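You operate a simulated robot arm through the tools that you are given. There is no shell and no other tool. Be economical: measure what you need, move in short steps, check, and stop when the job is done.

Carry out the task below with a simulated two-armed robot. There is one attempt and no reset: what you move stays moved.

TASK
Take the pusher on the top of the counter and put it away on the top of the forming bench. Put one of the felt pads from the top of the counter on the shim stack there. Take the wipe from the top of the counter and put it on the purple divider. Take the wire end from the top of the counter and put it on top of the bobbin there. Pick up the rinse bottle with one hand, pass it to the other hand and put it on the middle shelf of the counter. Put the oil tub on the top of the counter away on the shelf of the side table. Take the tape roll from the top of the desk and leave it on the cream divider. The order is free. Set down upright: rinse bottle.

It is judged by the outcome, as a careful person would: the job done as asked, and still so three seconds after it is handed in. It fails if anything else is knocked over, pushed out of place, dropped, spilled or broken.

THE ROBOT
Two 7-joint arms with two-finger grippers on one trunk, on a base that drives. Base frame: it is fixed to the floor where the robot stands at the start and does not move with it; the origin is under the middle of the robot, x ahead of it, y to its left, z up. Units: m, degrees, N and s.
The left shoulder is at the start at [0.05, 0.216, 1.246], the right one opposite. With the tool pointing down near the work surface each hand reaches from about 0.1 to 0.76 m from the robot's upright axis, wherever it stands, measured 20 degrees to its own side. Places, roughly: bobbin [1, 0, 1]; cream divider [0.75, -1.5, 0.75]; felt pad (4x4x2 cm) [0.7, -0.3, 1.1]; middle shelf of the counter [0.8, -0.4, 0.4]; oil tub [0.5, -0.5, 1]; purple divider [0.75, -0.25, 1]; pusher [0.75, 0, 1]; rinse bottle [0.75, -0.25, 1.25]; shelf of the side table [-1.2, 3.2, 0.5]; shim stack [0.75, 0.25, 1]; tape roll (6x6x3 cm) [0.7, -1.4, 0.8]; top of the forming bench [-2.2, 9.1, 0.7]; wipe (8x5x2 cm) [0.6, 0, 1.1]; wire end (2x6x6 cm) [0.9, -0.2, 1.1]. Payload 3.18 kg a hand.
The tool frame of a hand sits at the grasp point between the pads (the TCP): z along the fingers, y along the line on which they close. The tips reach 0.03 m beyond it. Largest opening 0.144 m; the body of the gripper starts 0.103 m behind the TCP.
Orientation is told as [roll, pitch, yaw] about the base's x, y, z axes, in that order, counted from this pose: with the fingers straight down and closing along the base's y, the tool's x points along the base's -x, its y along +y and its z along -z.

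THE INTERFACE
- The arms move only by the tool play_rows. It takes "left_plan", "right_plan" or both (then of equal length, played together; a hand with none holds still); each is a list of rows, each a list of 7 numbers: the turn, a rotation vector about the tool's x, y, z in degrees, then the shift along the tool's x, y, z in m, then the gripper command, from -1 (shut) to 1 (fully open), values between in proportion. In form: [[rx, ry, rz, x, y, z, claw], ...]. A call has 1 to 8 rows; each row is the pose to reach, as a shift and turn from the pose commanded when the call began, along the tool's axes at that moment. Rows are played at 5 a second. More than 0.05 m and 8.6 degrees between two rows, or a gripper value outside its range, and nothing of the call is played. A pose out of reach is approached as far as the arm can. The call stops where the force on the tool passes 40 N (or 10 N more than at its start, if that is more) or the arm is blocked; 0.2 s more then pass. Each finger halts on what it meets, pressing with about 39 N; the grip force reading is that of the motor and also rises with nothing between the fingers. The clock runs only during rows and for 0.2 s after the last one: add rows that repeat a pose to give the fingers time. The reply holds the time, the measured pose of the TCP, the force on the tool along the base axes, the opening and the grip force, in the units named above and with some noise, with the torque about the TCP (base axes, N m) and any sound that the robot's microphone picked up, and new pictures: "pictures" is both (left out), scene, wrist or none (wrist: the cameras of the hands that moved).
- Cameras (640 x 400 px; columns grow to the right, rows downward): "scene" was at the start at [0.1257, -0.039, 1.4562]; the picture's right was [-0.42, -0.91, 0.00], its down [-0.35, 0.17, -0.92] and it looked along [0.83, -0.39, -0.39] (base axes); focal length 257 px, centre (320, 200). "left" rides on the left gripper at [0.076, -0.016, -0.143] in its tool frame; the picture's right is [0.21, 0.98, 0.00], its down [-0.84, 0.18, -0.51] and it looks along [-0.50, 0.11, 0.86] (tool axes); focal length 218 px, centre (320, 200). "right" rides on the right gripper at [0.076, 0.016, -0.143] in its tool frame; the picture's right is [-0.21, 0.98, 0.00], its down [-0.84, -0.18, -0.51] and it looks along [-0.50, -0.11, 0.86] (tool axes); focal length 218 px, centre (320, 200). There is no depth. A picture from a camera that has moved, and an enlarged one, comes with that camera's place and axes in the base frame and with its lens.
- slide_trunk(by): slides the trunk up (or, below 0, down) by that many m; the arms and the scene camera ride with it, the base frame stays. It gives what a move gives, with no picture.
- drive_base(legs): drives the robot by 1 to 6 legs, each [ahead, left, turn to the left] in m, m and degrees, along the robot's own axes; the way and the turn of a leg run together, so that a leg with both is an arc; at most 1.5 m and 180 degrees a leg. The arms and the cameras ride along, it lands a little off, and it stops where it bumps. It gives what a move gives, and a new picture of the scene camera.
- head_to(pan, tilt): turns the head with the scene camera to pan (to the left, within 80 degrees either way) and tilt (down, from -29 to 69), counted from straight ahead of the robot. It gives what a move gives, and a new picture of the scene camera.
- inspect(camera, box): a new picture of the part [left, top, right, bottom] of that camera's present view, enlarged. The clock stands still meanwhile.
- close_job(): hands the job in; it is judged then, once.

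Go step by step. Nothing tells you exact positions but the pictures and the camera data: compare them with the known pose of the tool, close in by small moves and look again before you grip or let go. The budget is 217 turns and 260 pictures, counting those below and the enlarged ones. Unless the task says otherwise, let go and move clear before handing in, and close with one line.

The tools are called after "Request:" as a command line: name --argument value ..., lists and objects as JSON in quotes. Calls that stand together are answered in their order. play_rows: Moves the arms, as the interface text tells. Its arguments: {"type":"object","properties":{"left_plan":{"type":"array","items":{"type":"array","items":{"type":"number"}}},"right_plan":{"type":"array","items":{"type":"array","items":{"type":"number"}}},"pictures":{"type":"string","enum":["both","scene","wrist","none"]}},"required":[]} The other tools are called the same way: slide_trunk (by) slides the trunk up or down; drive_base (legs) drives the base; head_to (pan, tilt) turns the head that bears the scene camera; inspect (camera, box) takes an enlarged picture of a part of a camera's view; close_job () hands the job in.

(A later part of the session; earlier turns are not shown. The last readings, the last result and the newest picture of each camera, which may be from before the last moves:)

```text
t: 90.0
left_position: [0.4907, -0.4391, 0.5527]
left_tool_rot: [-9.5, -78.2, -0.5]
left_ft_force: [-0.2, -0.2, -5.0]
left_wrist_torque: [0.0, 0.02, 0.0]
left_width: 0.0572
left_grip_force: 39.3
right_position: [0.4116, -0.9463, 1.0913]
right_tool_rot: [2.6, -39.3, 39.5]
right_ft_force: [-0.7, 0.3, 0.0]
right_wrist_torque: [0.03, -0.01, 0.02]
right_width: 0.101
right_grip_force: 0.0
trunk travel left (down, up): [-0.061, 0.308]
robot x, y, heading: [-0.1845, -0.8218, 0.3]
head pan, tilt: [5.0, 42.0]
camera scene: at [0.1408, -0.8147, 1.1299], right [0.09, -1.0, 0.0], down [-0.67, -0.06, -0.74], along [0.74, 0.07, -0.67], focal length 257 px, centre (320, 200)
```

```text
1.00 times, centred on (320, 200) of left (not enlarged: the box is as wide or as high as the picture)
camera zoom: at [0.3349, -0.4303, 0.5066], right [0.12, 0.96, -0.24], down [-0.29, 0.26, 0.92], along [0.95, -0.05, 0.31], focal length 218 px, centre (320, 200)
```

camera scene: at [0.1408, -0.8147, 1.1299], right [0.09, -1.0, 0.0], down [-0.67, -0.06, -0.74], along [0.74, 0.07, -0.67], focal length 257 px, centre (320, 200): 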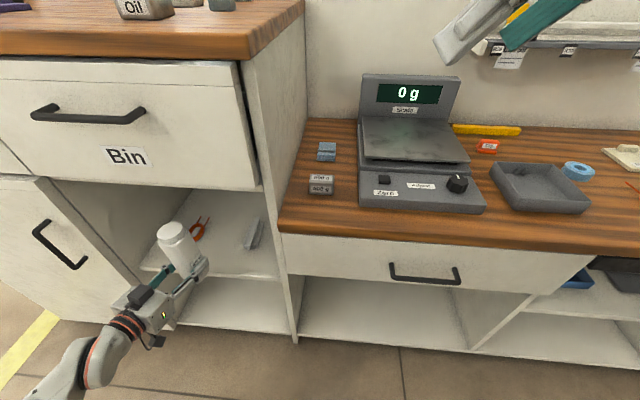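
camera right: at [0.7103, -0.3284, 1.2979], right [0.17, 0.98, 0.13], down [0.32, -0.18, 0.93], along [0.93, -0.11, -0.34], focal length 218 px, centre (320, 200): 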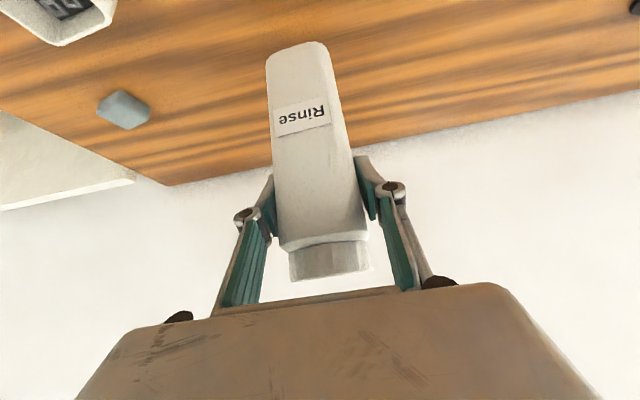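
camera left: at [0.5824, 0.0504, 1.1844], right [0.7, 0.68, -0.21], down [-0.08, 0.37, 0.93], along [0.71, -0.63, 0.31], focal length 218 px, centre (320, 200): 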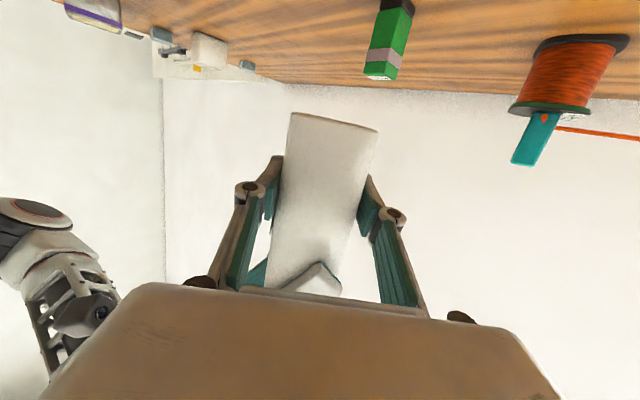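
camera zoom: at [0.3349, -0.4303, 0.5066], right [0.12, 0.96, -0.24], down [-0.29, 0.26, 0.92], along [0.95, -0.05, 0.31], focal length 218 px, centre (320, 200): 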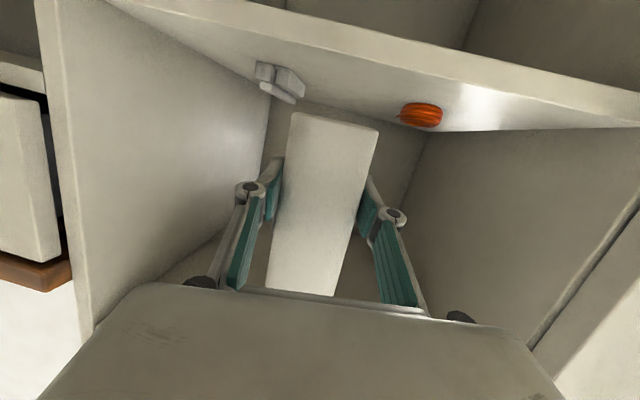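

Clear on all sides. Driving the last 0.1 m in.

Request:
drive_base --legs '[[0.1, 0, 0]]'

Request:
inspect --camera "left" --box '[0, 0, 640, 400]'

Request:
inspect --camera "scene" --box '[60, 160, 300, 340]'

```text
t: 91.1
left_position: [0.5906, -0.4378, 0.5527]
left_tool_rot: [-9.5, -78.3, -0.6]
left_ft_force: [-0.2, 0.2, -4.9]
left_wrist_torque: [0.02, 0.0, -0.01]
left_width: 0.0571
left_grip_force: 39.0
right_position: [0.5127, -0.9453, 1.0916]
right_tool_rot: [2.6, -39.2, 39.4]
right_ft_force: [-0.5, 0.5, -1.0]
right_wrist_torque: [0.0, -0.03, -0.02]
right_width: 0.1011
right_grip_force: 0.1
trunk travel left (down, up): [-0.061, 0.308]
robot x, y, heading: [-0.0801, -0.8224, 0.3]
head pan, tilt: [5.0, 42.0]
camera scene: at [0.242, -0.8146, 1.1298], right [0.09, -1.0, 0.0], down [-0.67, -0.06, -0.74], along [0.74, 0.07, -0.67], focal length 257 px, centre (320, 200)
```

scene: 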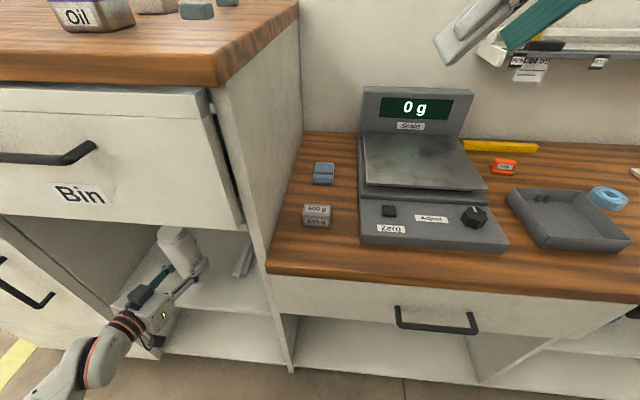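

```text
1.00 times, centred on (320, 200) of left (not enlarged: the box is as wide or as high as the picture)
camera zoom: at [0.4363, -0.4303, 0.5065], right [0.12, 0.96, -0.24], down [-0.29, 0.26, 0.92], along [0.95, -0.05, 0.31], focal length 218 px, centre (320, 200)
```

zoom: 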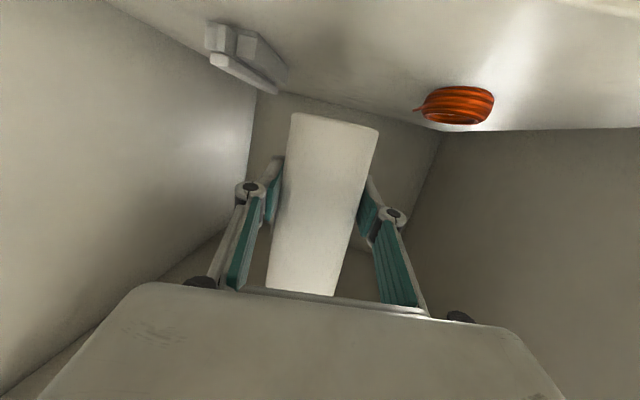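

```text
2.22 times, centred on (180, 250) of scene
camera zoom: at [0.242, -0.8146, 1.1298], right [0.09, -1.0, 0.0], down [-0.67, -0.06, -0.74], along [0.74, 0.07, -0.67], focal length 570 px, centre (631, 89)
```

zoom: 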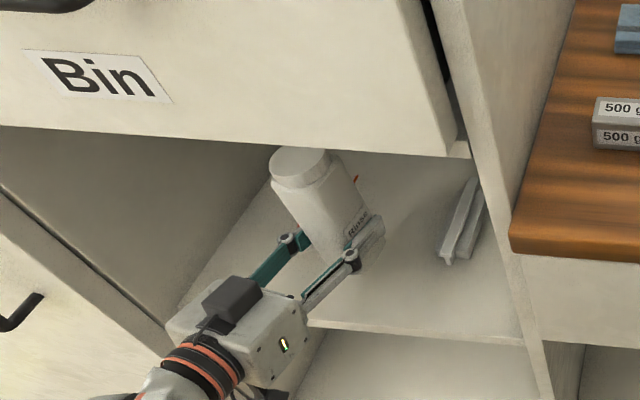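

The bottle is over the shelf with space around. Lowering it to just above the surface, with a 2° levelling.

Request:
play_rows --left_plan '[[0, 0, 1, 0.02, 0, 0.004, -0.4], [0, 0, 1.9, 0.039, 0, 0.008, -0.4], [0, 0, 1.9, 0.043, 0, 0.0088, -0.4], [0, 0, 1.9, 0.043, 0, 0.0088, -0.4]]' --pictures "wrist"

Request:
play_rows --left_plan '[[0, 0, 0, 0.002, 0, 0.0004, -0.4], [0, 0, 0, 0.002, 0, 0.0004, -0.4]]' --pictures "none"

```text
t: 92.1
left_position: [0.5906, -0.4405, 0.5078]
left_tool_rot: [-0.4, -78.4, -9.8]
left_ft_force: [-0.2, 0.0, -4.6]
left_wrist_torque: [-0.01, 0.04, 0.01]
left_width: 0.0569
left_grip_force: 39.1
right_position: [0.5121, -0.9453, 1.0913]
right_tool_rot: [2.6, -39.3, 39.5]
right_ft_force: [0.6, -0.3, 0.8]
right_wrist_torque: [0.02, -0.01, -0.02]
right_width: 0.1006
right_grip_force: 0.1
trunk travel left (down, up): [-0.061, 0.308]
robot x, y, heading: [-0.0821, -0.823, 0.3]
head pan, tilt: [5.0, 42.0]
camera left: at [0.4362, -0.4289, 0.4617], right [0.13, 0.97, -0.21], down [-0.29, 0.24, 0.93], along [0.95, -0.06, 0.31], focal length 218 px, centre (320, 200)
```

left: 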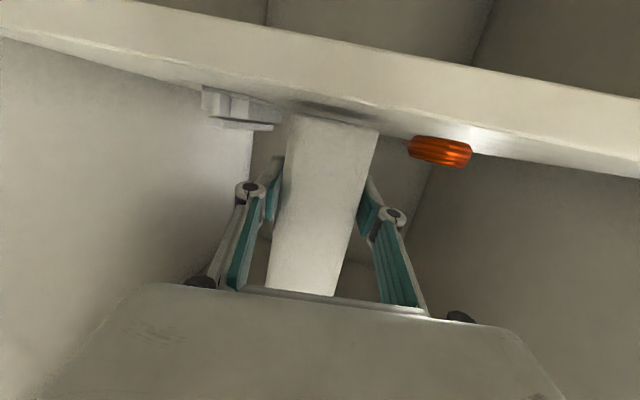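

```text
t: 92.7
left_position: [0.5914, -0.4397, 0.5058]
left_tool_rot: [-0.4, -78.4, -9.9]
left_ft_force: [0.5, 0.4, -4.9]
left_wrist_torque: [0.01, 0.01, -0.02]
left_width: 0.0568
left_grip_force: 38.9
right_position: [0.5128, -0.9452, 1.0918]
right_tool_rot: [2.7, -39.2, 39.5]
right_ft_force: [0.1, -0.1, -0.3]
right_wrist_torque: [0.03, 0.01, 0.01]
right_width: 0.1009
right_grip_force: 0.0
trunk travel left (down, up): [-0.061, 0.308]
robot x, y, heading: [-0.0855, -0.8229, 0.5]
head pan, tilt: [5.0, 42.0]
```

A few millimetres remain; lowering in small steps until I feel contact.

Request:
play_rows --left_plan '[[0, 0, 0, 0.003, 0, 0.0006, -0.4], [0, 0, 0, 0.003, 0, 0.0006, -0.4]]' --pictures "none"

Request:
play_rows --left_plan '[[0, 0, 0, 0.003, 0, 0.0006, -0.4], [0, 0, 0, 0.003, 0, 0.0006, -0.4]]' --pictures "wrist"

```text
t: 93.3
left_position: [0.59, -0.4397, 0.5035]
left_tool_rot: [-0.3, -78.3, -9.9]
left_ft_force: [-0.1, -1.4, -4.3]
left_wrist_torque: [0.0, 0.03, 0.02]
left_width: 0.0567
left_grip_force: 39.3
right_position: [0.512, -0.9455, 1.0924]
right_tool_rot: [2.7, -39.3, 39.4]
right_ft_force: [0.2, 0.1, 0.4]
right_wrist_torque: [0.0, 0.01, 0.02]
right_width: 0.1008
right_grip_force: 0.0
trunk travel left (down, up): [-0.061, 0.308]
robot x, y, heading: [-0.0839, -0.8289, 0.2]
head pan, tilt: [5.0, 42.0]
```

```text
t: 93.9
left_position: [0.593, -0.4401, 0.5015]
left_tool_rot: [-0.2, -78.5, -10.0]
left_ft_force: [0.1, 1.1, -1.8]
left_wrist_torque: [0.07, 0.09, -0.03]
left_width: 0.057
left_grip_force: 38.9
right_position: [0.5122, -0.9452, 1.0916]
right_tool_rot: [2.7, -39.2, 39.5]
right_ft_force: [-0.2, 0.6, 0.2]
right_wrist_torque: [0.01, 0.01, 0.01]
right_width: 0.1008
right_grip_force: 0.0
trunk travel left (down, up): [-0.061, 0.308]
robot x, y, heading: [-0.0809, -0.8232, 0.1]
head pan, tilt: [5.0, 42.0]
camera left: at [0.4369, -0.4293, 0.4549], right [0.13, 0.97, -0.21], down [-0.29, 0.24, 0.93], along [0.95, -0.06, 0.31], focal length 218 px, centre (320, 200)
```

left: 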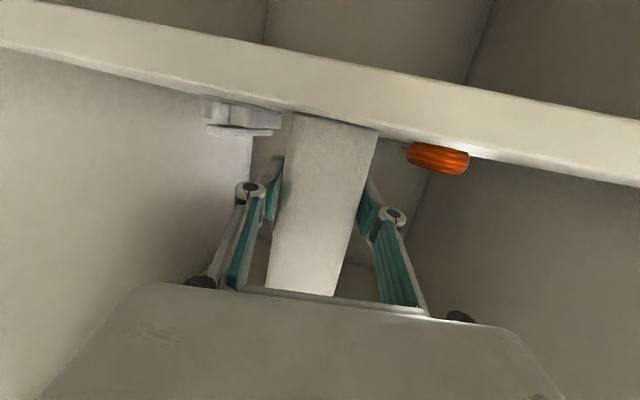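

Contact. Pressing 1 mm more, then opening gently.

Request:
play_rows --left_plan '[[0, 0, 0, 0.001, 0, 0, -0.4], [0, 0, 0, 0.001, 0, 0, -0.1], [0, 0, 0, 0.001, 0, 0, 0.2], [0, 0, 0, 0.001, 0, 0, 0.2]]' --pictures "wrist"

```text
t: 94.9
left_position: [0.5921, -0.4407, 0.5007]
left_tool_rot: [-0.3, -78.4, -10.1]
left_ft_force: [0.6, -0.3, -0.2]
left_wrist_torque: [0.0, -0.01, 0.0]
left_width: 0.0865
left_grip_force: 0.1
right_position: [0.5121, -0.9449, 1.0916]
right_tool_rot: [2.7, -39.3, 39.5]
right_ft_force: [0.7, 0.0, 0.1]
right_wrist_torque: [-0.02, 0.02, -0.02]
right_width: 0.1006
right_grip_force: 0.1
trunk travel left (down, up): [-0.061, 0.308]
robot x, y, heading: [-0.0849, -0.8242, 0.6]
head pan, tilt: [5.0, 42.0]
camera left: at [0.4365, -0.4292, 0.454], right [0.13, 0.97, -0.21], down [-0.29, 0.24, 0.93], along [0.95, -0.06, 0.31], focal length 218 px, centre (320, 200)
```

left: 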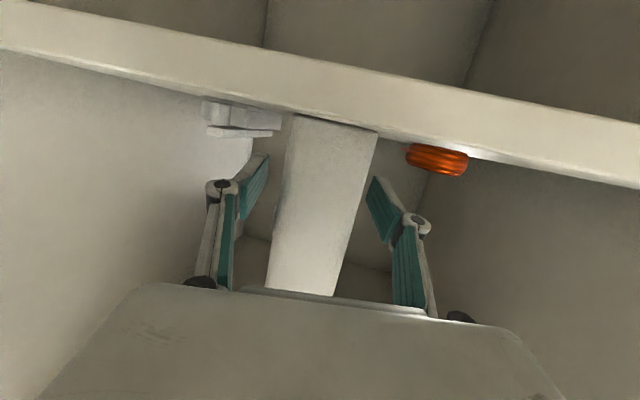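

The bottle stands free. Backing the hand straight out, then driving back.

Request:
play_rows --left_plan '[[0, 0, 0, 0.006, 0, -0.03, 0.2], [0, 0, 0, 0.014, 0, -0.07, 0.2], [0, 0, 0, 0.022, 0, -0.11, 0.2]]' --pictures "none"

Request:
drive_base --legs '[[-0.35, 0, 0]]'

Request:
inspect --camera "left" --box '[0, 0, 640, 400]'

```text
t: 95.7
left_position: [0.4816, -0.4217, 0.5006]
left_tool_rot: [-0.3, -78.4, -9.8]
left_ft_force: [0.0, -0.3, 0.4]
left_wrist_torque: [0.02, 0.04, 0.0]
left_width: 0.0867
left_grip_force: 0.0
right_position: [0.5121, -0.9461, 1.0924]
right_tool_rot: [2.7, -39.1, 39.4]
right_ft_force: [-0.3, 1.2, -0.1]
right_wrist_torque: [-0.01, -0.02, 0.03]
right_width: 0.1007
right_grip_force: 0.0
trunk travel left (down, up): [-0.061, 0.308]
robot x, y, heading: [-0.0856, -0.8246, 0.2]
head pan, tilt: [5.0, 42.0]
```

```text
t: 98.0
left_position: [0.1302, -0.4213, 0.5005]
left_tool_rot: [-0.2, -78.5, -9.8]
left_ft_force: [0.0, 0.1, -0.4]
left_wrist_torque: [-0.02, 0.0, 0.0]
left_width: 0.0864
left_grip_force: 0.0
right_position: [0.1648, -0.9456, 1.0922]
right_tool_rot: [2.6, -39.2, 39.7]
right_ft_force: [-0.2, -0.6, 0.6]
right_wrist_torque: [0.0, 0.01, 0.0]
right_width: 0.1009
right_grip_force: 0.0
trunk travel left (down, up): [-0.061, 0.308]
robot x, y, heading: [-0.4311, -0.8239, 0.5]
head pan, tilt: [5.0, 42.0]
camera scene: at [-0.1067, -0.8155, 1.1303], right [0.1, -1.0, 0.0], down [-0.67, -0.06, -0.74], along [0.74, 0.07, -0.67], focal length 257 px, centre (320, 200)
```

scene: 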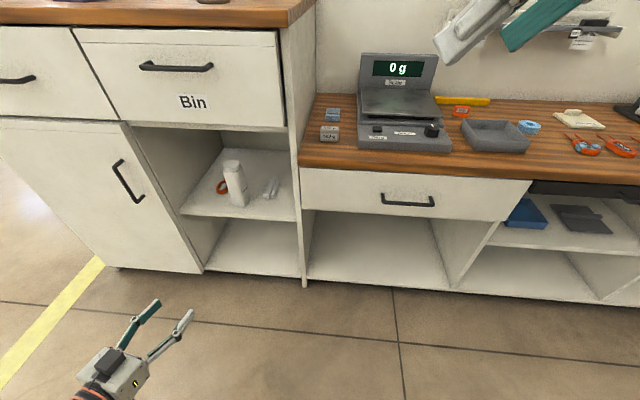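

```text
1.00 times, centred on (320, 200) of left (not enlarged: the box is as wide or as high as the picture)
camera zoom: at [-0.0244, -0.4103, 0.4536], right [0.13, 0.97, -0.21], down [-0.29, 0.23, 0.93], along [0.95, -0.06, 0.31], focal length 218 px, centre (320, 200)
```

zoom: 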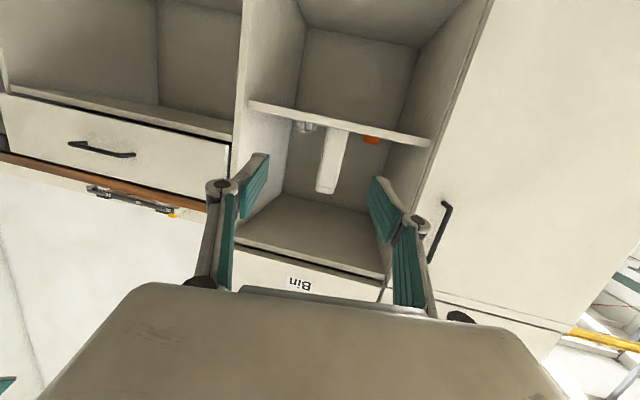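

The bottle stands upright on the middle shelf. Next the tape roll on the desk (≈(0.69,-1.39)) to the cream divider (≈(0.78,-1.58)). I'll first fold the left hand up and back, and straighten the right hand.

Request:
play_rows --left_plan '[[0, 7.75, 0, -0.0407, -0.006, -0.0259, 0.2], [0, 15.5, 0, -0.0813, -0.012, -0.0517, 0.2], [0, 23.2, 0, -0.122, -0.018, -0.0776, 0.2], [0, 31, 0, -0.1626, -0.024, -0.1034, 0.2], [0, 38.7, 0, -0.2033, -0.03, -0.1293, 0.2], [0, 46.5, 0, -0.244, -0.037, -0.1552, 0.2], [0, 54, 0, -0.2846, -0.043, -0.181, 0.2], [0, 62, 0, -0.3253, -0.049, -0.2069, 0.2]]' --right_plan '[[5, 0, 6.1, 0, 0, 0, 0.3], [10, 0, 12.3, 0, 0, 0, 0.3], [15, 0, 18.4, 0, 0, 0, 0.3], [20, 0, 24.5, 0, 0, 0, 0.3], [25, 0, 30.7, 0, 0, 0, 0.3], [25, 0, 30.7, 0, 0, 0, 0.3], [25, 0, 30.7, 0, 0, 0, 0.3], [25, 0, 30.7, 0, 0, 0, 0.3]]' --pictures "scene"

```text
t: 99.8
left_position: [0.0462, -0.4404, 0.8591]
left_tool_rot: [-1.2, -20.9, -10.1]
left_ft_force: [-1.4, -0.3, 1.1]
left_wrist_torque: [0.02, -0.04, 0.03]
left_width: 0.0867
left_grip_force: 0.1
left hand out of reach, approached as far as the arm can: row 3, 4, 5, 6, 7, 8
right_position: [0.162, -0.9464, 1.0957]
right_tool_rot: [2.4, -38.2, 0.5]
right_ft_force: [-1.7, -0.9, 0.8]
right_wrist_torque: [0.0, -0.04, -0.02]
right_width: 0.0934
right_grip_force: 0.1
trunk travel left (down, up): [-0.061, 0.308]
robot x, y, heading: [-0.4294, -0.8282, 0.4]
head pan, tilt: [5.0, 42.0]
camera scene: at [-0.1095, -0.8166, 1.1317], right [0.1, -1.0, 0.0], down [-0.66, -0.06, -0.75], along [0.74, 0.07, -0.67], focal length 257 px, centre (320, 200)
```

scene: 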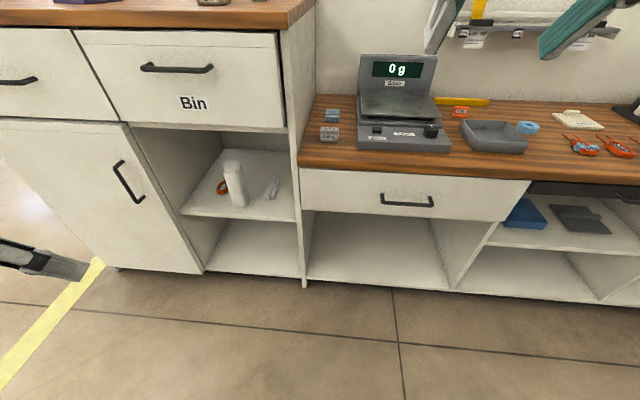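

Both hands are clear. Driving right and forward to face the tape roll.

Request:
drive_base --legs '[[0, -0.42, 0], [0.36, 0, 0]]'

Request:
head_to --pan -15 --tilt 40

```text
t: 106.0
left_position: [0.418, -0.8636, 0.8566]
left_tool_rot: [-1.2, -20.9, -9.9]
left_ft_force: [0.4, 0.2, 0.1]
left_wrist_torque: [0.0, 0.06, 0.0]
left_width: 0.0865
left_grip_force: 0.1
right_position: [0.5332, -1.3715, 1.0917]
right_tool_rot: [2.1, -37.9, 0.4]
right_ft_force: [-0.1, -0.3, -0.1]
right_wrist_torque: [-0.02, 0.01, -0.01]
right_width: 0.0935
right_grip_force: 0.0
trunk travel left (down, up): [-0.061, 0.308]
robot x, y, heading: [-0.0605, -1.2555, 0.5]
head pan, tilt: [5.0, 42.0]
camera scene: at [0.2622, -1.2404, 1.1301], right [0.1, -1.0, 0.0], down [-0.67, -0.06, -0.74], along [0.74, 0.07, -0.67], focal length 257 px, centre (320, 200)
```

scene: 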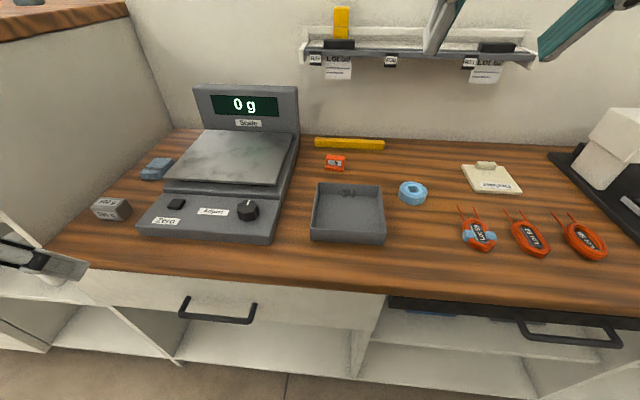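

```text
t: 106.8
left_position: [0.417, -0.864, 0.8558]
left_tool_rot: [-1.3, -20.9, -10.0]
left_ft_force: [0.1, 0.0, 0.1]
left_wrist_torque: [-0.01, 0.0, 0.01]
left_width: 0.0864
left_grip_force: 0.0
right_position: [0.5335, -1.371, 1.0927]
right_tool_rot: [2.1, -37.9, 0.6]
right_ft_force: [0.6, 0.0, 0.6]
right_wrist_torque: [0.0, 0.02, -0.03]
right_width: 0.0937
right_grip_force: 0.1
trunk travel left (down, up): [-0.061, 0.308]
robot x, y, heading: [-0.061, -1.2503, 0.7]
head pan, tilt: [-15.0, 40.0]
camera scene: at [0.261, -1.2696, 1.1331], right [-0.25, -0.97, 0.0], down [-0.62, 0.16, -0.77], along [0.74, -0.19, -0.64], focal length 257 px, centre (320, 200)
```

scene: 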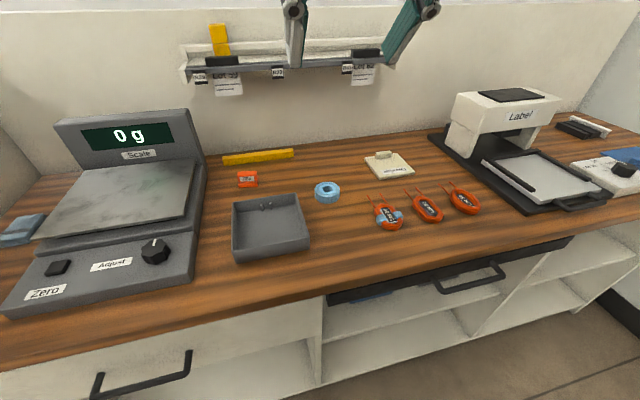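

The tape roll is at about (0.712,-1.404), the cream divider at (0.795,-1.60), desk z≈0.75. Bringing the right hand vertical above the tape.

Request:
play_rows --right_plan '[[0, 6.3, 0, -0.004, -0.0055, 0.0433, 0.2], [0.5, 12.6, 0, -0.008, -0.011, 0.0867, 0.2], [1, 19, 0, -0.012, -0.0165, 0.13, 0.2], [1.5, 25.3, 0, -0.016, -0.022, 0.173, 0.2], [2, 31.7, 0, -0.02, -0.0275, 0.2167, 0.2], [2, 38, 0, -0.024, -0.033, 0.26, 0.2], [2, 38, 0, -0.024, -0.033, 0.26, 0.2]]'

```text
t: 108.4
left_position: [0.418, -0.8641, 0.8564]
left_tool_rot: [-1.3, -20.9, -10.0]
left_ft_force: [0.7, 0.2, -0.1]
left_wrist_torque: [0.01, 0.0, 0.01]
left_width: 0.0863
left_grip_force: 0.0
right_position: [0.6993, -1.3906, 0.9155]
right_tool_rot: [-0.2, -2.9, 1.3]
right_ft_force: [0.2, 0.4, 0.2]
right_wrist_torque: [-0.03, -0.03, 0.03]
right_width: 0.0864
right_grip_force: 0.0
right hand out of reach, approached as far as the arm can: row 6, 7
trunk travel left (down, up): [-0.061, 0.308]
robot x, y, heading: [-0.0643, -1.2529, 0.5]
head pan, tilt: [-15.0, 40.0]
camera scene: at [0.261, -1.2696, 1.1332], right [-0.25, -0.97, 0.0], down [-0.62, 0.16, -0.77], along [0.74, -0.19, -0.64], focal length 257 px, centre (320, 200)
camera right: at [0.6149, -1.3753, 1.0547], right [0.19, 0.98, 0.01], down [0.82, -0.16, 0.55], along [0.54, -0.1, -0.83], focal length 218 px, centre (320, 200)
```

scene: 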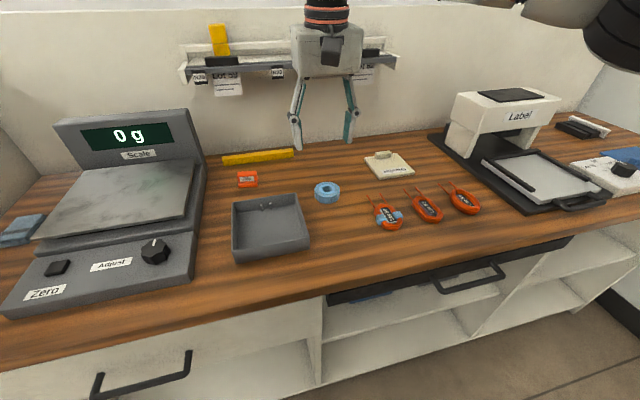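
right: 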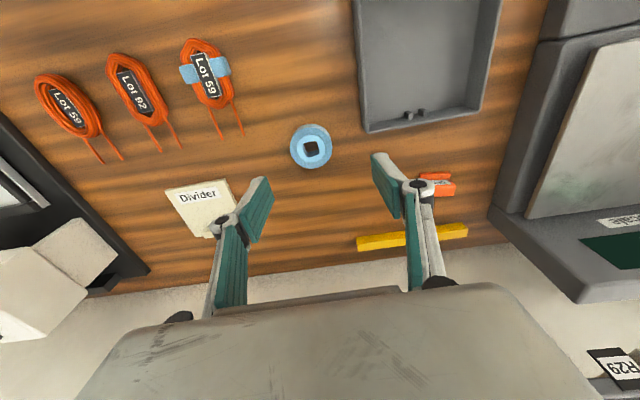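

Reach is just short, so I'll raise the left hand a bit and drive 8 cm forward.

Request:
play_rows --left_plan '[[0, 0, 0, -0.015, 0, -0.04, 0.2], [0, 0, 0, -0.03, 0, -0.08, 0.2], [0, 0, 0, -0.043, 0, -0.112, 0.2]]' --pictures "none"

Request:
drive_base --legs '[[0.09, 0, 0]]'

```text
t: 109.4
left_position: [0.4042, -0.9133, 0.8413]
left_tool_rot: [-8.1, 0.6, -14.4]
left_ft_force: [-0.4, 0.6, 0.7]
left_wrist_torque: [-0.01, 0.02, 0.03]
left_width: 0.0866
left_grip_force: 0.0
left hand out of reach, approached as far as the arm can: row 1, 2, 3
right_position: [0.6987, -1.393, 0.9177]
right_tool_rot: [-0.2, -3.1, 1.1]
right_ft_force: [0.2, -0.6, 0.0]
right_wrist_torque: [-0.01, 0.0, 0.01]
right_width: 0.0864
right_grip_force: 0.0
trunk travel left (down, up): [-0.061, 0.308]
robot x, y, heading: [-0.0626, -1.2482, 0.4]
head pan, tilt: [-15.0, 40.0]
stopped in row 3 (left hand): the arm was blocked; the commanded pose is now the measured one
```

```text
t: 110.5
left_position: [0.4966, -0.9147, 0.8396]
left_tool_rot: [-8.2, 0.8, -14.6]
left_ft_force: [1.5, -0.3, -0.6]
left_wrist_torque: [-0.03, 0.04, -0.01]
left_width: 0.0862
left_grip_force: 0.0
right_position: [0.7893, -1.3944, 0.915]
right_tool_rot: [-0.3, -3.1, 0.9]
right_ft_force: [-0.1, 0.2, -1.1]
right_wrist_torque: [0.0, 0.03, 0.01]
right_width: 0.0865
right_grip_force: 0.0
trunk travel left (down, up): [-0.061, 0.308]
robot x, y, heading: [0.0272, -1.2491, 0.1]
head pan, tilt: [-15.0, 40.0]
camera scene: at [0.3512, -1.2707, 1.1331], right [-0.25, -0.97, 0.0], down [-0.62, 0.16, -0.77], along [0.74, -0.19, -0.64], focal length 257 px, centre (320, 200)
```

scene: 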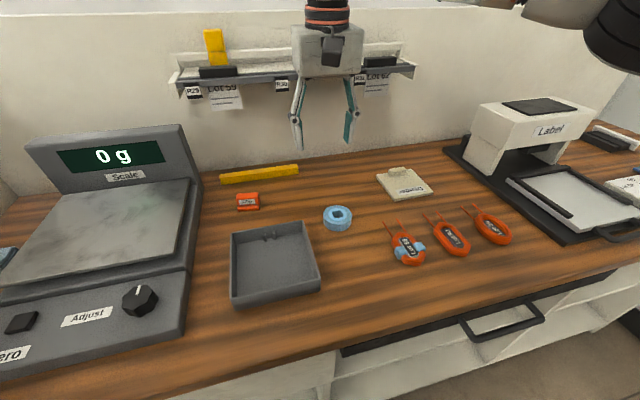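

Now move above the tape and descend to check.

Request:
play_rows --right_plan '[[0, 1, 0, 0.027, -0.004, 0.027, 0.2], [0, 2, 0, 0.054, -0.008, 0.054, 0.2], [0, 3, 0, 0.0805, -0.012, 0.081, 0.2], [0, 3, 0, 0.0805, -0.012, 0.081, 0.2]]' --pictures "wrist"

Request:
inspect --camera "scene" --box '[280, 130, 400, 240]'

```text
t: 111.5
left_position: [0.4957, -0.9141, 0.8406]
left_tool_rot: [-8.0, 0.8, -14.6]
left_ft_force: [-0.3, 0.4, 0.0]
left_wrist_torque: [0.0, 0.02, 0.0]
left_width: 0.0863
left_grip_force: 0.1
right_position: [0.7135, -1.4098, 0.8309]
right_tool_rot: [-0.2, 0.0, 0.8]
right_ft_force: [0.4, 0.8, -0.2]
right_wrist_torque: [-0.01, -0.03, 0.02]
right_width: 0.0863
right_grip_force: 0.1
trunk travel left (down, up): [-0.061, 0.308]
robot x, y, heading: [0.0288, -1.2497, 0.5]
head pan, tilt: [-15.0, 40.0]
camera right: at [0.6371, -1.394, 0.9732], right [0.19, 0.98, 0.0], down [0.84, -0.17, 0.51], along [0.5, -0.1, -0.86], focal length 218 px, centre (320, 200)
```

right: 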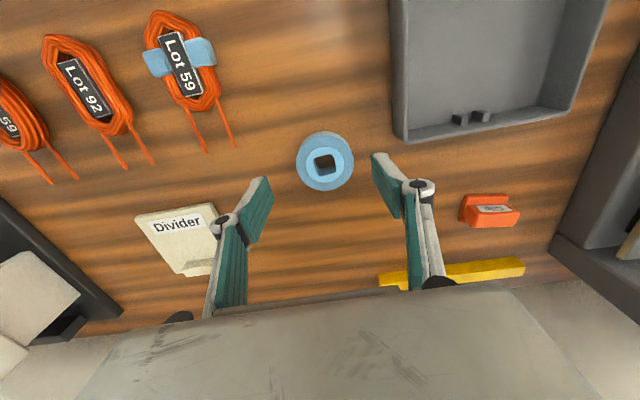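

```text
3.64 times, centred on (340, 185) of scene
camera zoom: at [0.3505, -1.2706, 1.1333], right [-0.25, -0.97, 0.0], down [-0.62, 0.16, -0.77], along [0.74, -0.19, -0.64], focal length 934 px, centre (247, 254)
```

zoom: 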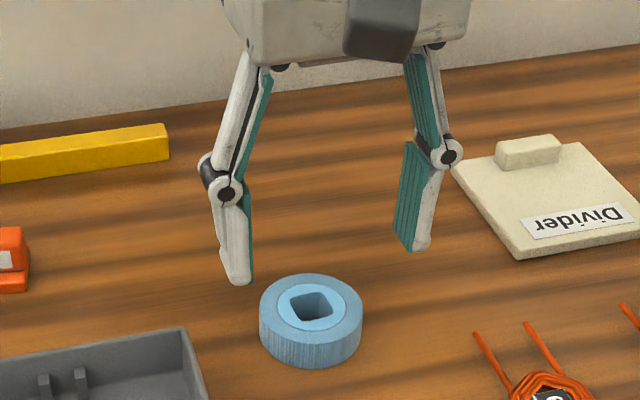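

Tape centred. Descending around it.

Request:
play_rows --right_plan '[[0, 0, 0, -0.001, 0.003, 0.03, 0.2], [0, 0, 0, -0.001, 0.003, 0.047, 0.2], [0, 0, 0, -0.001, 0.003, 0.047, 0.2]]' --pictures "none"

Request:
inspect --camera "scene" --box '[280, 130, 400, 240]'

Request:
inspect --camera "right" --box '[200, 100, 440, 250]'

```text
t: 112.3
left_position: [0.4959, -0.9146, 0.8413]
left_tool_rot: [-8.0, 0.7, -14.7]
left_ft_force: [-0.5, 0.7, 0.9]
left_wrist_torque: [0.01, 0.01, -0.02]
left_width: 0.0865
left_grip_force: 0.0
right_position: [0.7148, -1.4049, 0.7852]
right_tool_rot: [-0.2, 0.1, 0.9]
right_ft_force: [0.3, 1.1, -0.3]
right_wrist_torque: [0.03, -0.03, 0.0]
right_width: 0.0864
right_grip_force: 0.0
trunk travel left (down, up): [-0.061, 0.308]
robot x, y, heading: [0.0276, -1.2501, 0.5]
head pan, tilt: [-15.0, 40.0]
```

```text
3.64 times, centred on (340, 185) of scene
camera zoom: at [0.3507, -1.2707, 1.1332], right [-0.25, -0.97, 0.0], down [-0.62, 0.16, -0.77], along [0.74, -0.19, -0.64], focal length 934 px, centre (247, 254)
```

zoom: 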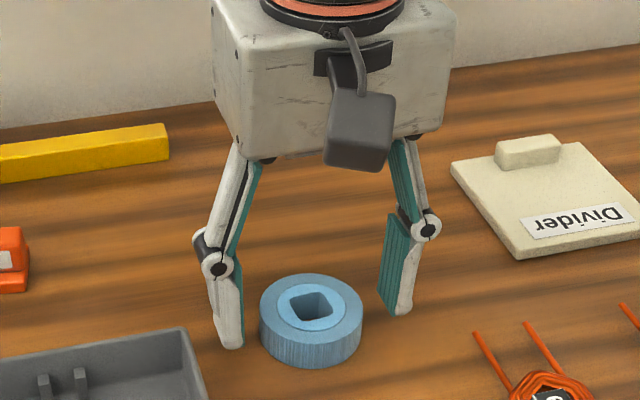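

```text
2.67 times, centred on (320, 175) of right
camera zoom: at [0.6379, -1.3895, 0.9262], right [0.19, 0.98, 0.0], down [0.84, -0.17, 0.51], along [0.5, -0.1, -0.86], focal length 582 px, centre (320, 267)
```

zoom: 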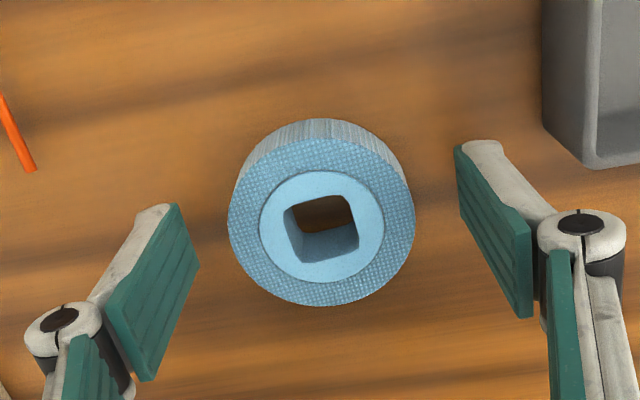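

Good alignment; lower 6 mm more and close.

Request:
play_rows --right_plan '[[0, 0, 0, 0, 0, 0.006, 0.2], [0, 0, 0, 0, 0, 0.006, -0.1], [0, 0, 0, 0, 0, 0.006, -0.4], [0, 0, 0, 0, 0, 0.006, -0.4]]' --pictures "none"

Request:
inspect --camera "scene" --box '[280, 130, 440, 240]'

```text
t: 113.3
left_position: [0.4964, -0.9144, 0.8404]
left_tool_rot: [-8.1, 0.7, -14.6]
left_ft_force: [0.3, 0.7, -0.1]
left_wrist_torque: [-0.01, 0.01, -0.01]
left_width: 0.0865
left_grip_force: 0.0
right_position: [0.7138, -1.4058, 0.7779]
right_tool_rot: [-0.2, 0.1, 0.8]
right_ft_force: [-0.1, 0.4, -0.4]
right_wrist_torque: [0.0, 0.02, -0.01]
right_width: 0.0589
right_grip_force: 38.6
trunk travel left (down, up): [-0.061, 0.308]
robot x, y, heading: [0.0278, -1.2507, 0.2]
head pan, tilt: [-15.0, 40.0]
```

```text
3.64 times, centred on (360, 185) of scene
camera zoom: at [0.3508, -1.2707, 1.1331], right [-0.25, -0.97, 0.0], down [-0.62, 0.16, -0.77], along [0.74, -0.19, -0.64], focal length 934 px, centre (174, 254)
```

zoom: 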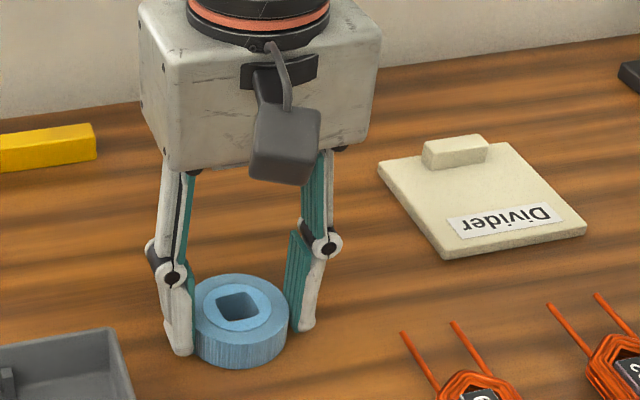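

Tape held. The divider's free area centres at about (0.787,-1.605), yaw 0. Lifting and carrying over.

Request:
play_rows --right_plan '[[0, 0, 0, 0, 0, -0.04, -0.5], [0, 0, 0, -0.005, -0.01, -0.07, -0.5], [0, 0, 0, -0.02, -0.055, -0.07, -0.5], [0, 0, 0, -0.036, -0.1, -0.07, -0.5], [0, 0, 0, -0.053, -0.145, -0.07, -0.5], [0, 0, 0, -0.066, -0.185, -0.07, -0.5], [0, 0, 0, -0.07, -0.2, -0.07, -0.5], [0, 0, 0, -0.07, -0.2, -0.07, -0.5]]' --pictures "wrist"

Request:
inspect --camera "scene" --box '[340, 110, 480, 230]'

```text
t: 115.1
left_position: [0.4957, -0.9155, 0.8417]
left_tool_rot: [-7.9, 0.7, -14.7]
left_ft_force: [0.4, -0.2, 0.0]
left_wrist_torque: [0.03, 0.01, 0.01]
left_width: 0.0863
left_grip_force: 0.0
right_position: [0.7603, -1.5741, 0.8266]
right_tool_rot: [-0.8, -1.1, -0.9]
right_ft_force: [-1.0, -0.7, -0.6]
right_wrist_torque: [0.1, 0.0, 0.0]
right_width: 0.0582
right_grip_force: 38.7
right hand out of reach, approached as far as the arm can: row 5, 6, 7, 8
trunk travel left (down, up): [-0.061, 0.308]
robot x, y, heading: [0.0275, -1.2509, 0.3]
head pan, tilt: [-15.0, 40.0]
camera right: at [0.6834, -1.5525, 0.9664], right [0.23, 0.97, -0.01], down [0.83, -0.19, 0.53], along [0.51, -0.13, -0.85], focal length 218 px, centre (320, 200)
```

right: 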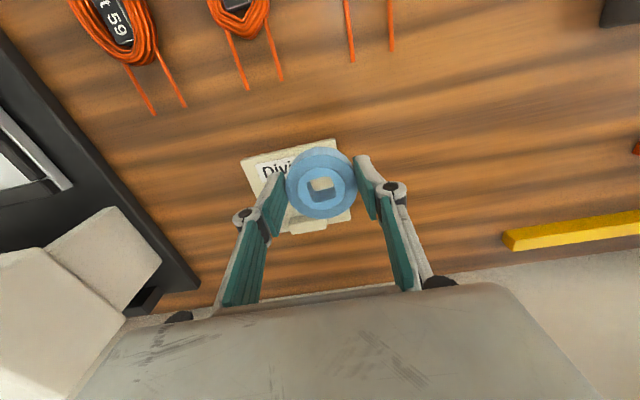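

```text
3.33 times, centred on (410, 170) of scene
camera zoom: at [0.3505, -1.2725, 1.1333], right [-0.25, -0.97, 0.0], down [-0.62, 0.16, -0.77], along [0.74, -0.19, -0.64], focal length 856 px, centre (20, 300)
```

zoom: 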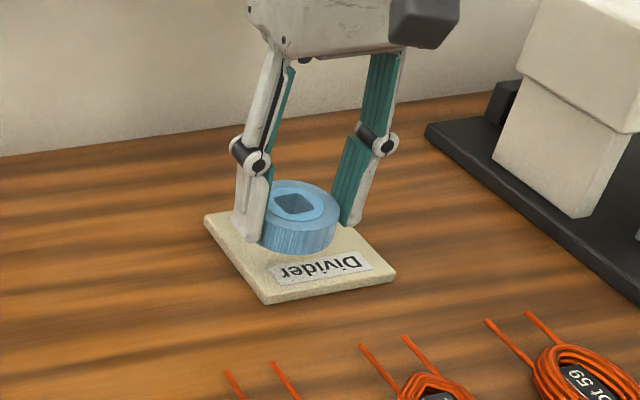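

The hand is 3 cm short. I'll pull the left hand back from over the scale first, then shift the base slightly.

Request:
play_rows --left_plan '[[0, 0, 0, 0.03, 0, 0, 0.2], [0, 0, 0, 0.06, 0, 0, 0.2], [0, 0, 0, 0.09, 0, 0, 0.2]]' --pictures "wrist"

```text
t: 115.9
left_position: [0.4656, -0.9082, 0.8415]
left_tool_rot: [-8.1, 0.6, -14.5]
left_ft_force: [0.1, -0.1, -1.1]
left_wrist_torque: [0.0, -0.03, -0.01]
left_width: 0.0864
left_grip_force: 0.0
left hand out of reach, approached as far as the arm can: row 2, 3
right_position: [0.7623, -1.5702, 0.8273]
right_tool_rot: [-1.1, -1.1, -0.9]
right_ft_force: [0.5, 0.5, -0.7]
right_wrist_torque: [0.01, 0.03, -0.04]
right_width: 0.0584
right_grip_force: 39.0
trunk travel left (down, up): [-0.061, 0.308]
robot x, y, heading: [0.0264, -1.2487, 0.4]
head pan, tilt: [-15.0, 40.0]
camera left: at [0.3964, -0.8852, 0.985], right [0.04, 0.99, -0.13], down [0.88, 0.03, 0.47], along [0.47, -0.14, -0.87], focal length 218 px, centre (320, 200)
```

left: 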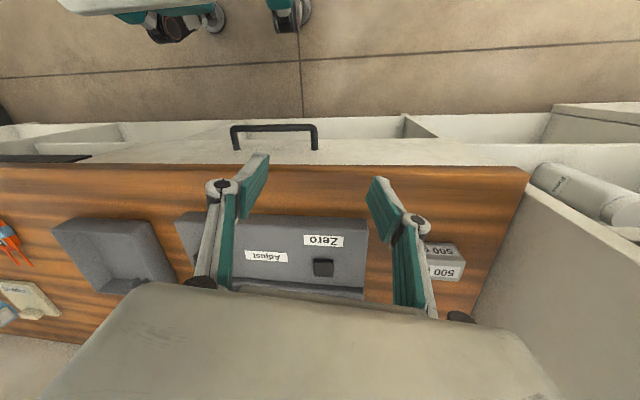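

Left hand is in front of the scale now. Shift base by (+0.025,-0.035).

Request:
drive_base --legs '[[0.025, -0.035, 0]]'

Request:
inspect --camera "scene" --box '[340, 110, 480, 230]'

Request:
inspect --camera "right" --box '[200, 100, 440, 250]'

```text
t: 116.9
left_position: [0.4939, -0.9427, 0.8415]
left_tool_rot: [-8.0, 0.7, -14.6]
left_ft_force: [-0.2, 0.4, 0.7]
left_wrist_torque: [0.04, 0.01, -0.03]
left_width: 0.0866
left_grip_force: 0.0
right_position: [0.7868, -1.6057, 0.8257]
right_tool_rot: [-0.9, -1.0, -1.0]
right_ft_force: [0.0, 0.2, -0.6]
right_wrist_torque: [0.02, 0.01, 0.0]
right_width: 0.0585
right_grip_force: 38.8
trunk travel left (down, up): [-0.061, 0.308]
robot x, y, heading: [0.0548, -1.2862, 0.2]
head pan, tilt: [-15.0, 40.0]
camera scene: at [0.3763, -1.3056, 1.133], right [-0.25, -0.97, 0.0], down [-0.62, 0.16, -0.77], along [0.74, -0.19, -0.64], focal length 257 px, centre (320, 200)
```

scene: 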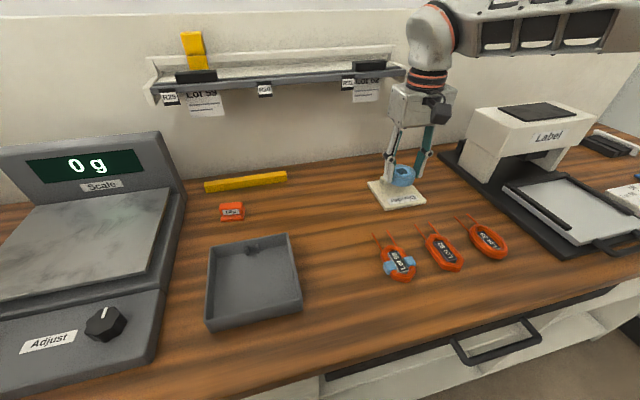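

```text
3.33 times, centred on (410, 170) of scene
camera zoom: at [0.3763, -1.3056, 1.133], right [-0.25, -0.97, 0.0], down [-0.62, 0.16, -0.77], along [0.74, -0.19, -0.64], focal length 856 px, centre (20, 300)
```

zoom: 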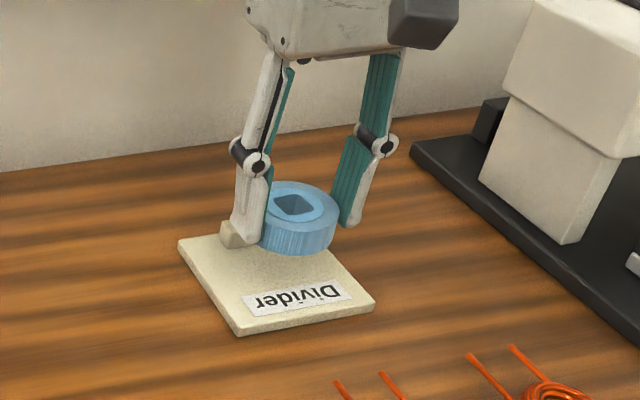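

```text
2.67 times, centred on (320, 175) of right
camera zoom: at [0.7092, -1.585, 0.966], right [0.22, 0.97, -0.01], down [0.83, -0.19, 0.53], along [0.51, -0.13, -0.85], focal length 582 px, centre (320, 267)
```

zoom: 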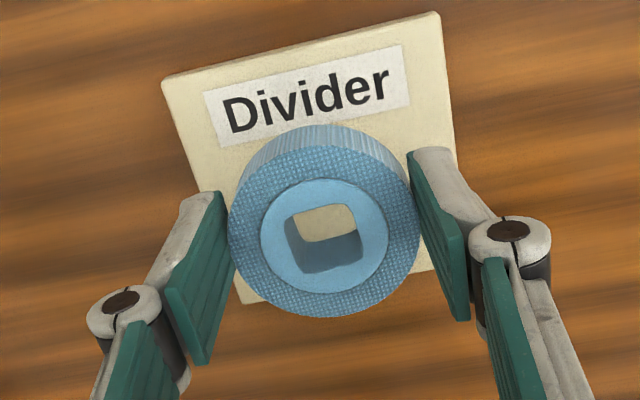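

Well aligned over the plate. Lowering nearly to the plate.

Request:
play_rows --right_plan '[[0, 0, 0, 0, 0, 0.02, -0.5], [0.9, 1, 0, 0, 0, 0.033, -0.5], [0.9, 1, 0, 0, 0, 0.033, -0.5]]' --pictures "none"

Request:
inspect --camera "scene" --box '[340, 110, 480, 230]'

```text
t: 117.7
left_position: [0.4926, -0.9422, 0.8414]
left_tool_rot: [-8.1, 0.6, -14.6]
left_ft_force: [-0.1, 0.5, 0.5]
left_wrist_torque: [0.03, 0.01, 0.01]
left_width: 0.0863
left_grip_force: 0.1
right_position: [0.7883, -1.6054, 0.7921]
right_tool_rot: [-1.9, 0.0, -0.9]
right_ft_force: [0.1, 0.0, -0.4]
right_wrist_torque: [0.0, 0.0, 0.0]
right_width: 0.0585
right_grip_force: 38.5
trunk travel left (down, up): [-0.061, 0.308]
robot x, y, heading: [0.055, -1.2815, 0.2]
head pan, tilt: [-15.0, 40.0]
```

```text
3.33 times, centred on (410, 170) of scene
camera zoom: at [0.376, -1.3052, 1.1332], right [-0.25, -0.97, 0.0], down [-0.62, 0.16, -0.77], along [0.74, -0.19, -0.64], focal length 856 px, centre (20, 300)
```

zoom: 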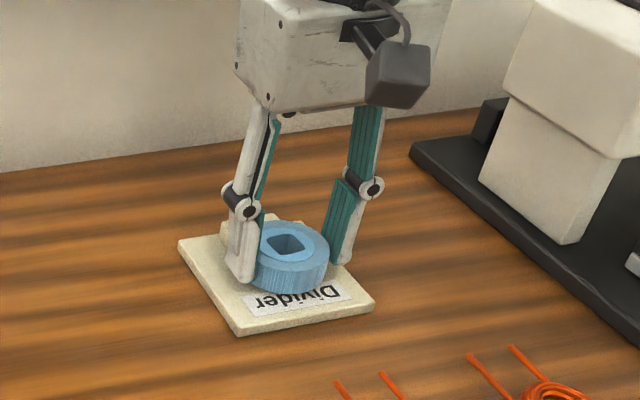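

Almost touching. Level, lower 4 mm, release, rise.

Request:
play_rows --right_plan '[[-1.9, 0, 0, 0, 0, 0.003, -0.5], [-1.9, 0, 0, 0, 0, 0.004, -0.5], [-1.9, 0, 0, 0, 0, 0.004, -0.1], [-1.9, 0, 0, 0, 0, 0.004, 0.15], [-1.9, 0, 0, 0, 0, -0.03, 0.2], [-1.9, 0, 0, 0, 0, -0.07, 0.2], [-1.9, 0, 0, 0.02, 0, -0.1, 0.2]]' --pictures "wrist"

Request:
inspect --camera "scene" --box '[340, 110, 480, 230]'

```text
t: 119.3
left_position: [0.492, -0.942, 0.8411]
left_tool_rot: [-8.0, 0.6, -14.4]
left_ft_force: [-0.1, -0.7, -0.7]
left_wrist_torque: [0.01, -0.04, 0.0]
left_width: 0.0866
left_grip_force: 0.1
right_position: [0.7721, -1.6044, 0.813]
right_tool_rot: [0.1, -0.2, -1.0]
right_ft_force: [0.1, -0.8, -0.2]
right_wrist_torque: [0.01, -0.07, -0.03]
right_width: 0.0866
right_grip_force: 0.1
right hand out of reach, approached as far as the arm can: row 5, 6, 7
trunk travel left (down, up): [-0.061, 0.308]
robot x, y, heading: [0.0543, -1.287, 0.4]
head pan, tilt: [-15.0, 40.0]
camera right: at [0.6956, -1.5857, 0.9534], right [0.23, 0.97, 0.0], down [0.84, -0.19, 0.51], along [0.5, -0.11, -0.86], focal length 218 px, centre (320, 200)
```

right: 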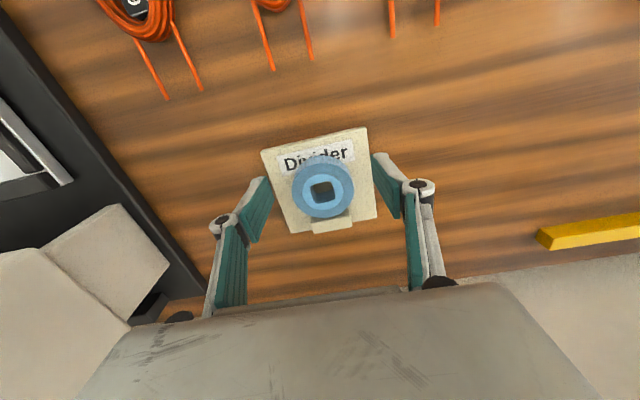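

```text
3.33 times, centred on (410, 170) of scene
camera zoom: at [0.3752, -1.3054, 1.1336], right [-0.25, -0.97, 0.0], down [-0.62, 0.16, -0.77], along [0.74, -0.19, -0.64], focal length 856 px, centre (20, 300)
```

zoom: 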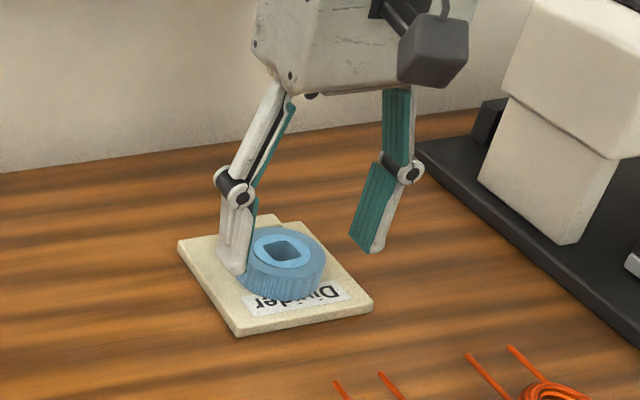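

The tape roll sits on the cream divider. Raising the right hand back and up, clear.

Request:
play_rows --right_plan '[[0, 0, 0, 0.01, 0, -0.03, 0.2], [0, 0, 0, 0.03, 0, -0.06, 0.2], [0, 0, 0, 0.06, 0, -0.09, 0.2], [0, 0, 0, 0.09, 0.02, -0.12, 0.2], [0, 0, 0, 0.12, 0.05, -0.14, 0.2], [0, 0, 0, 0.15, 0.08, -0.16, 0.2]]' --pictures "scene"

```text
t: 120.7
left_position: [0.4919, -0.9417, 0.8417]
left_tool_rot: [-8.0, 0.6, -14.5]
left_ft_force: [-0.2, 0.0, -0.2]
left_wrist_torque: [-0.02, 0.01, -0.03]
left_width: 0.0867
left_grip_force: 0.0
right_position: [0.6252, -1.5205, 0.971]
right_tool_rot: [0.0, -0.1, -0.9]
right_ft_force: [-0.1, 0.4, 0.4]
right_wrist_torque: [-0.01, -0.01, 0.01]
right_width: 0.0862
right_grip_force: 0.0
trunk travel left (down, up): [-0.061, 0.308]
robot x, y, heading: [0.049, -1.2838, 0.2]
head pan, tilt: [-15.0, 40.0]
camera scene: at [0.3755, -1.3048, 1.1335], right [-0.25, -0.97, 0.0], down [-0.62, 0.16, -0.77], along [0.74, -0.19, -0.64], focal length 257 px, centre (320, 200)
```

scene: 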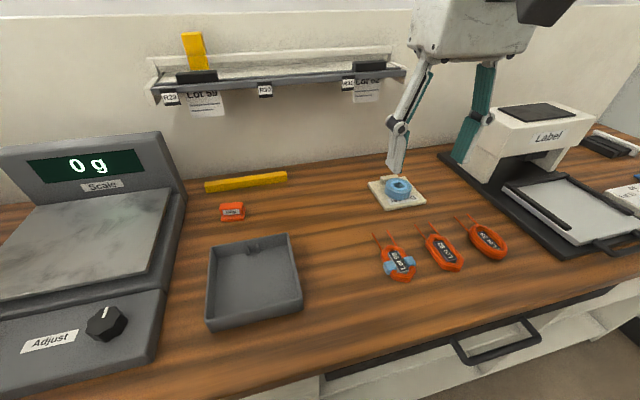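

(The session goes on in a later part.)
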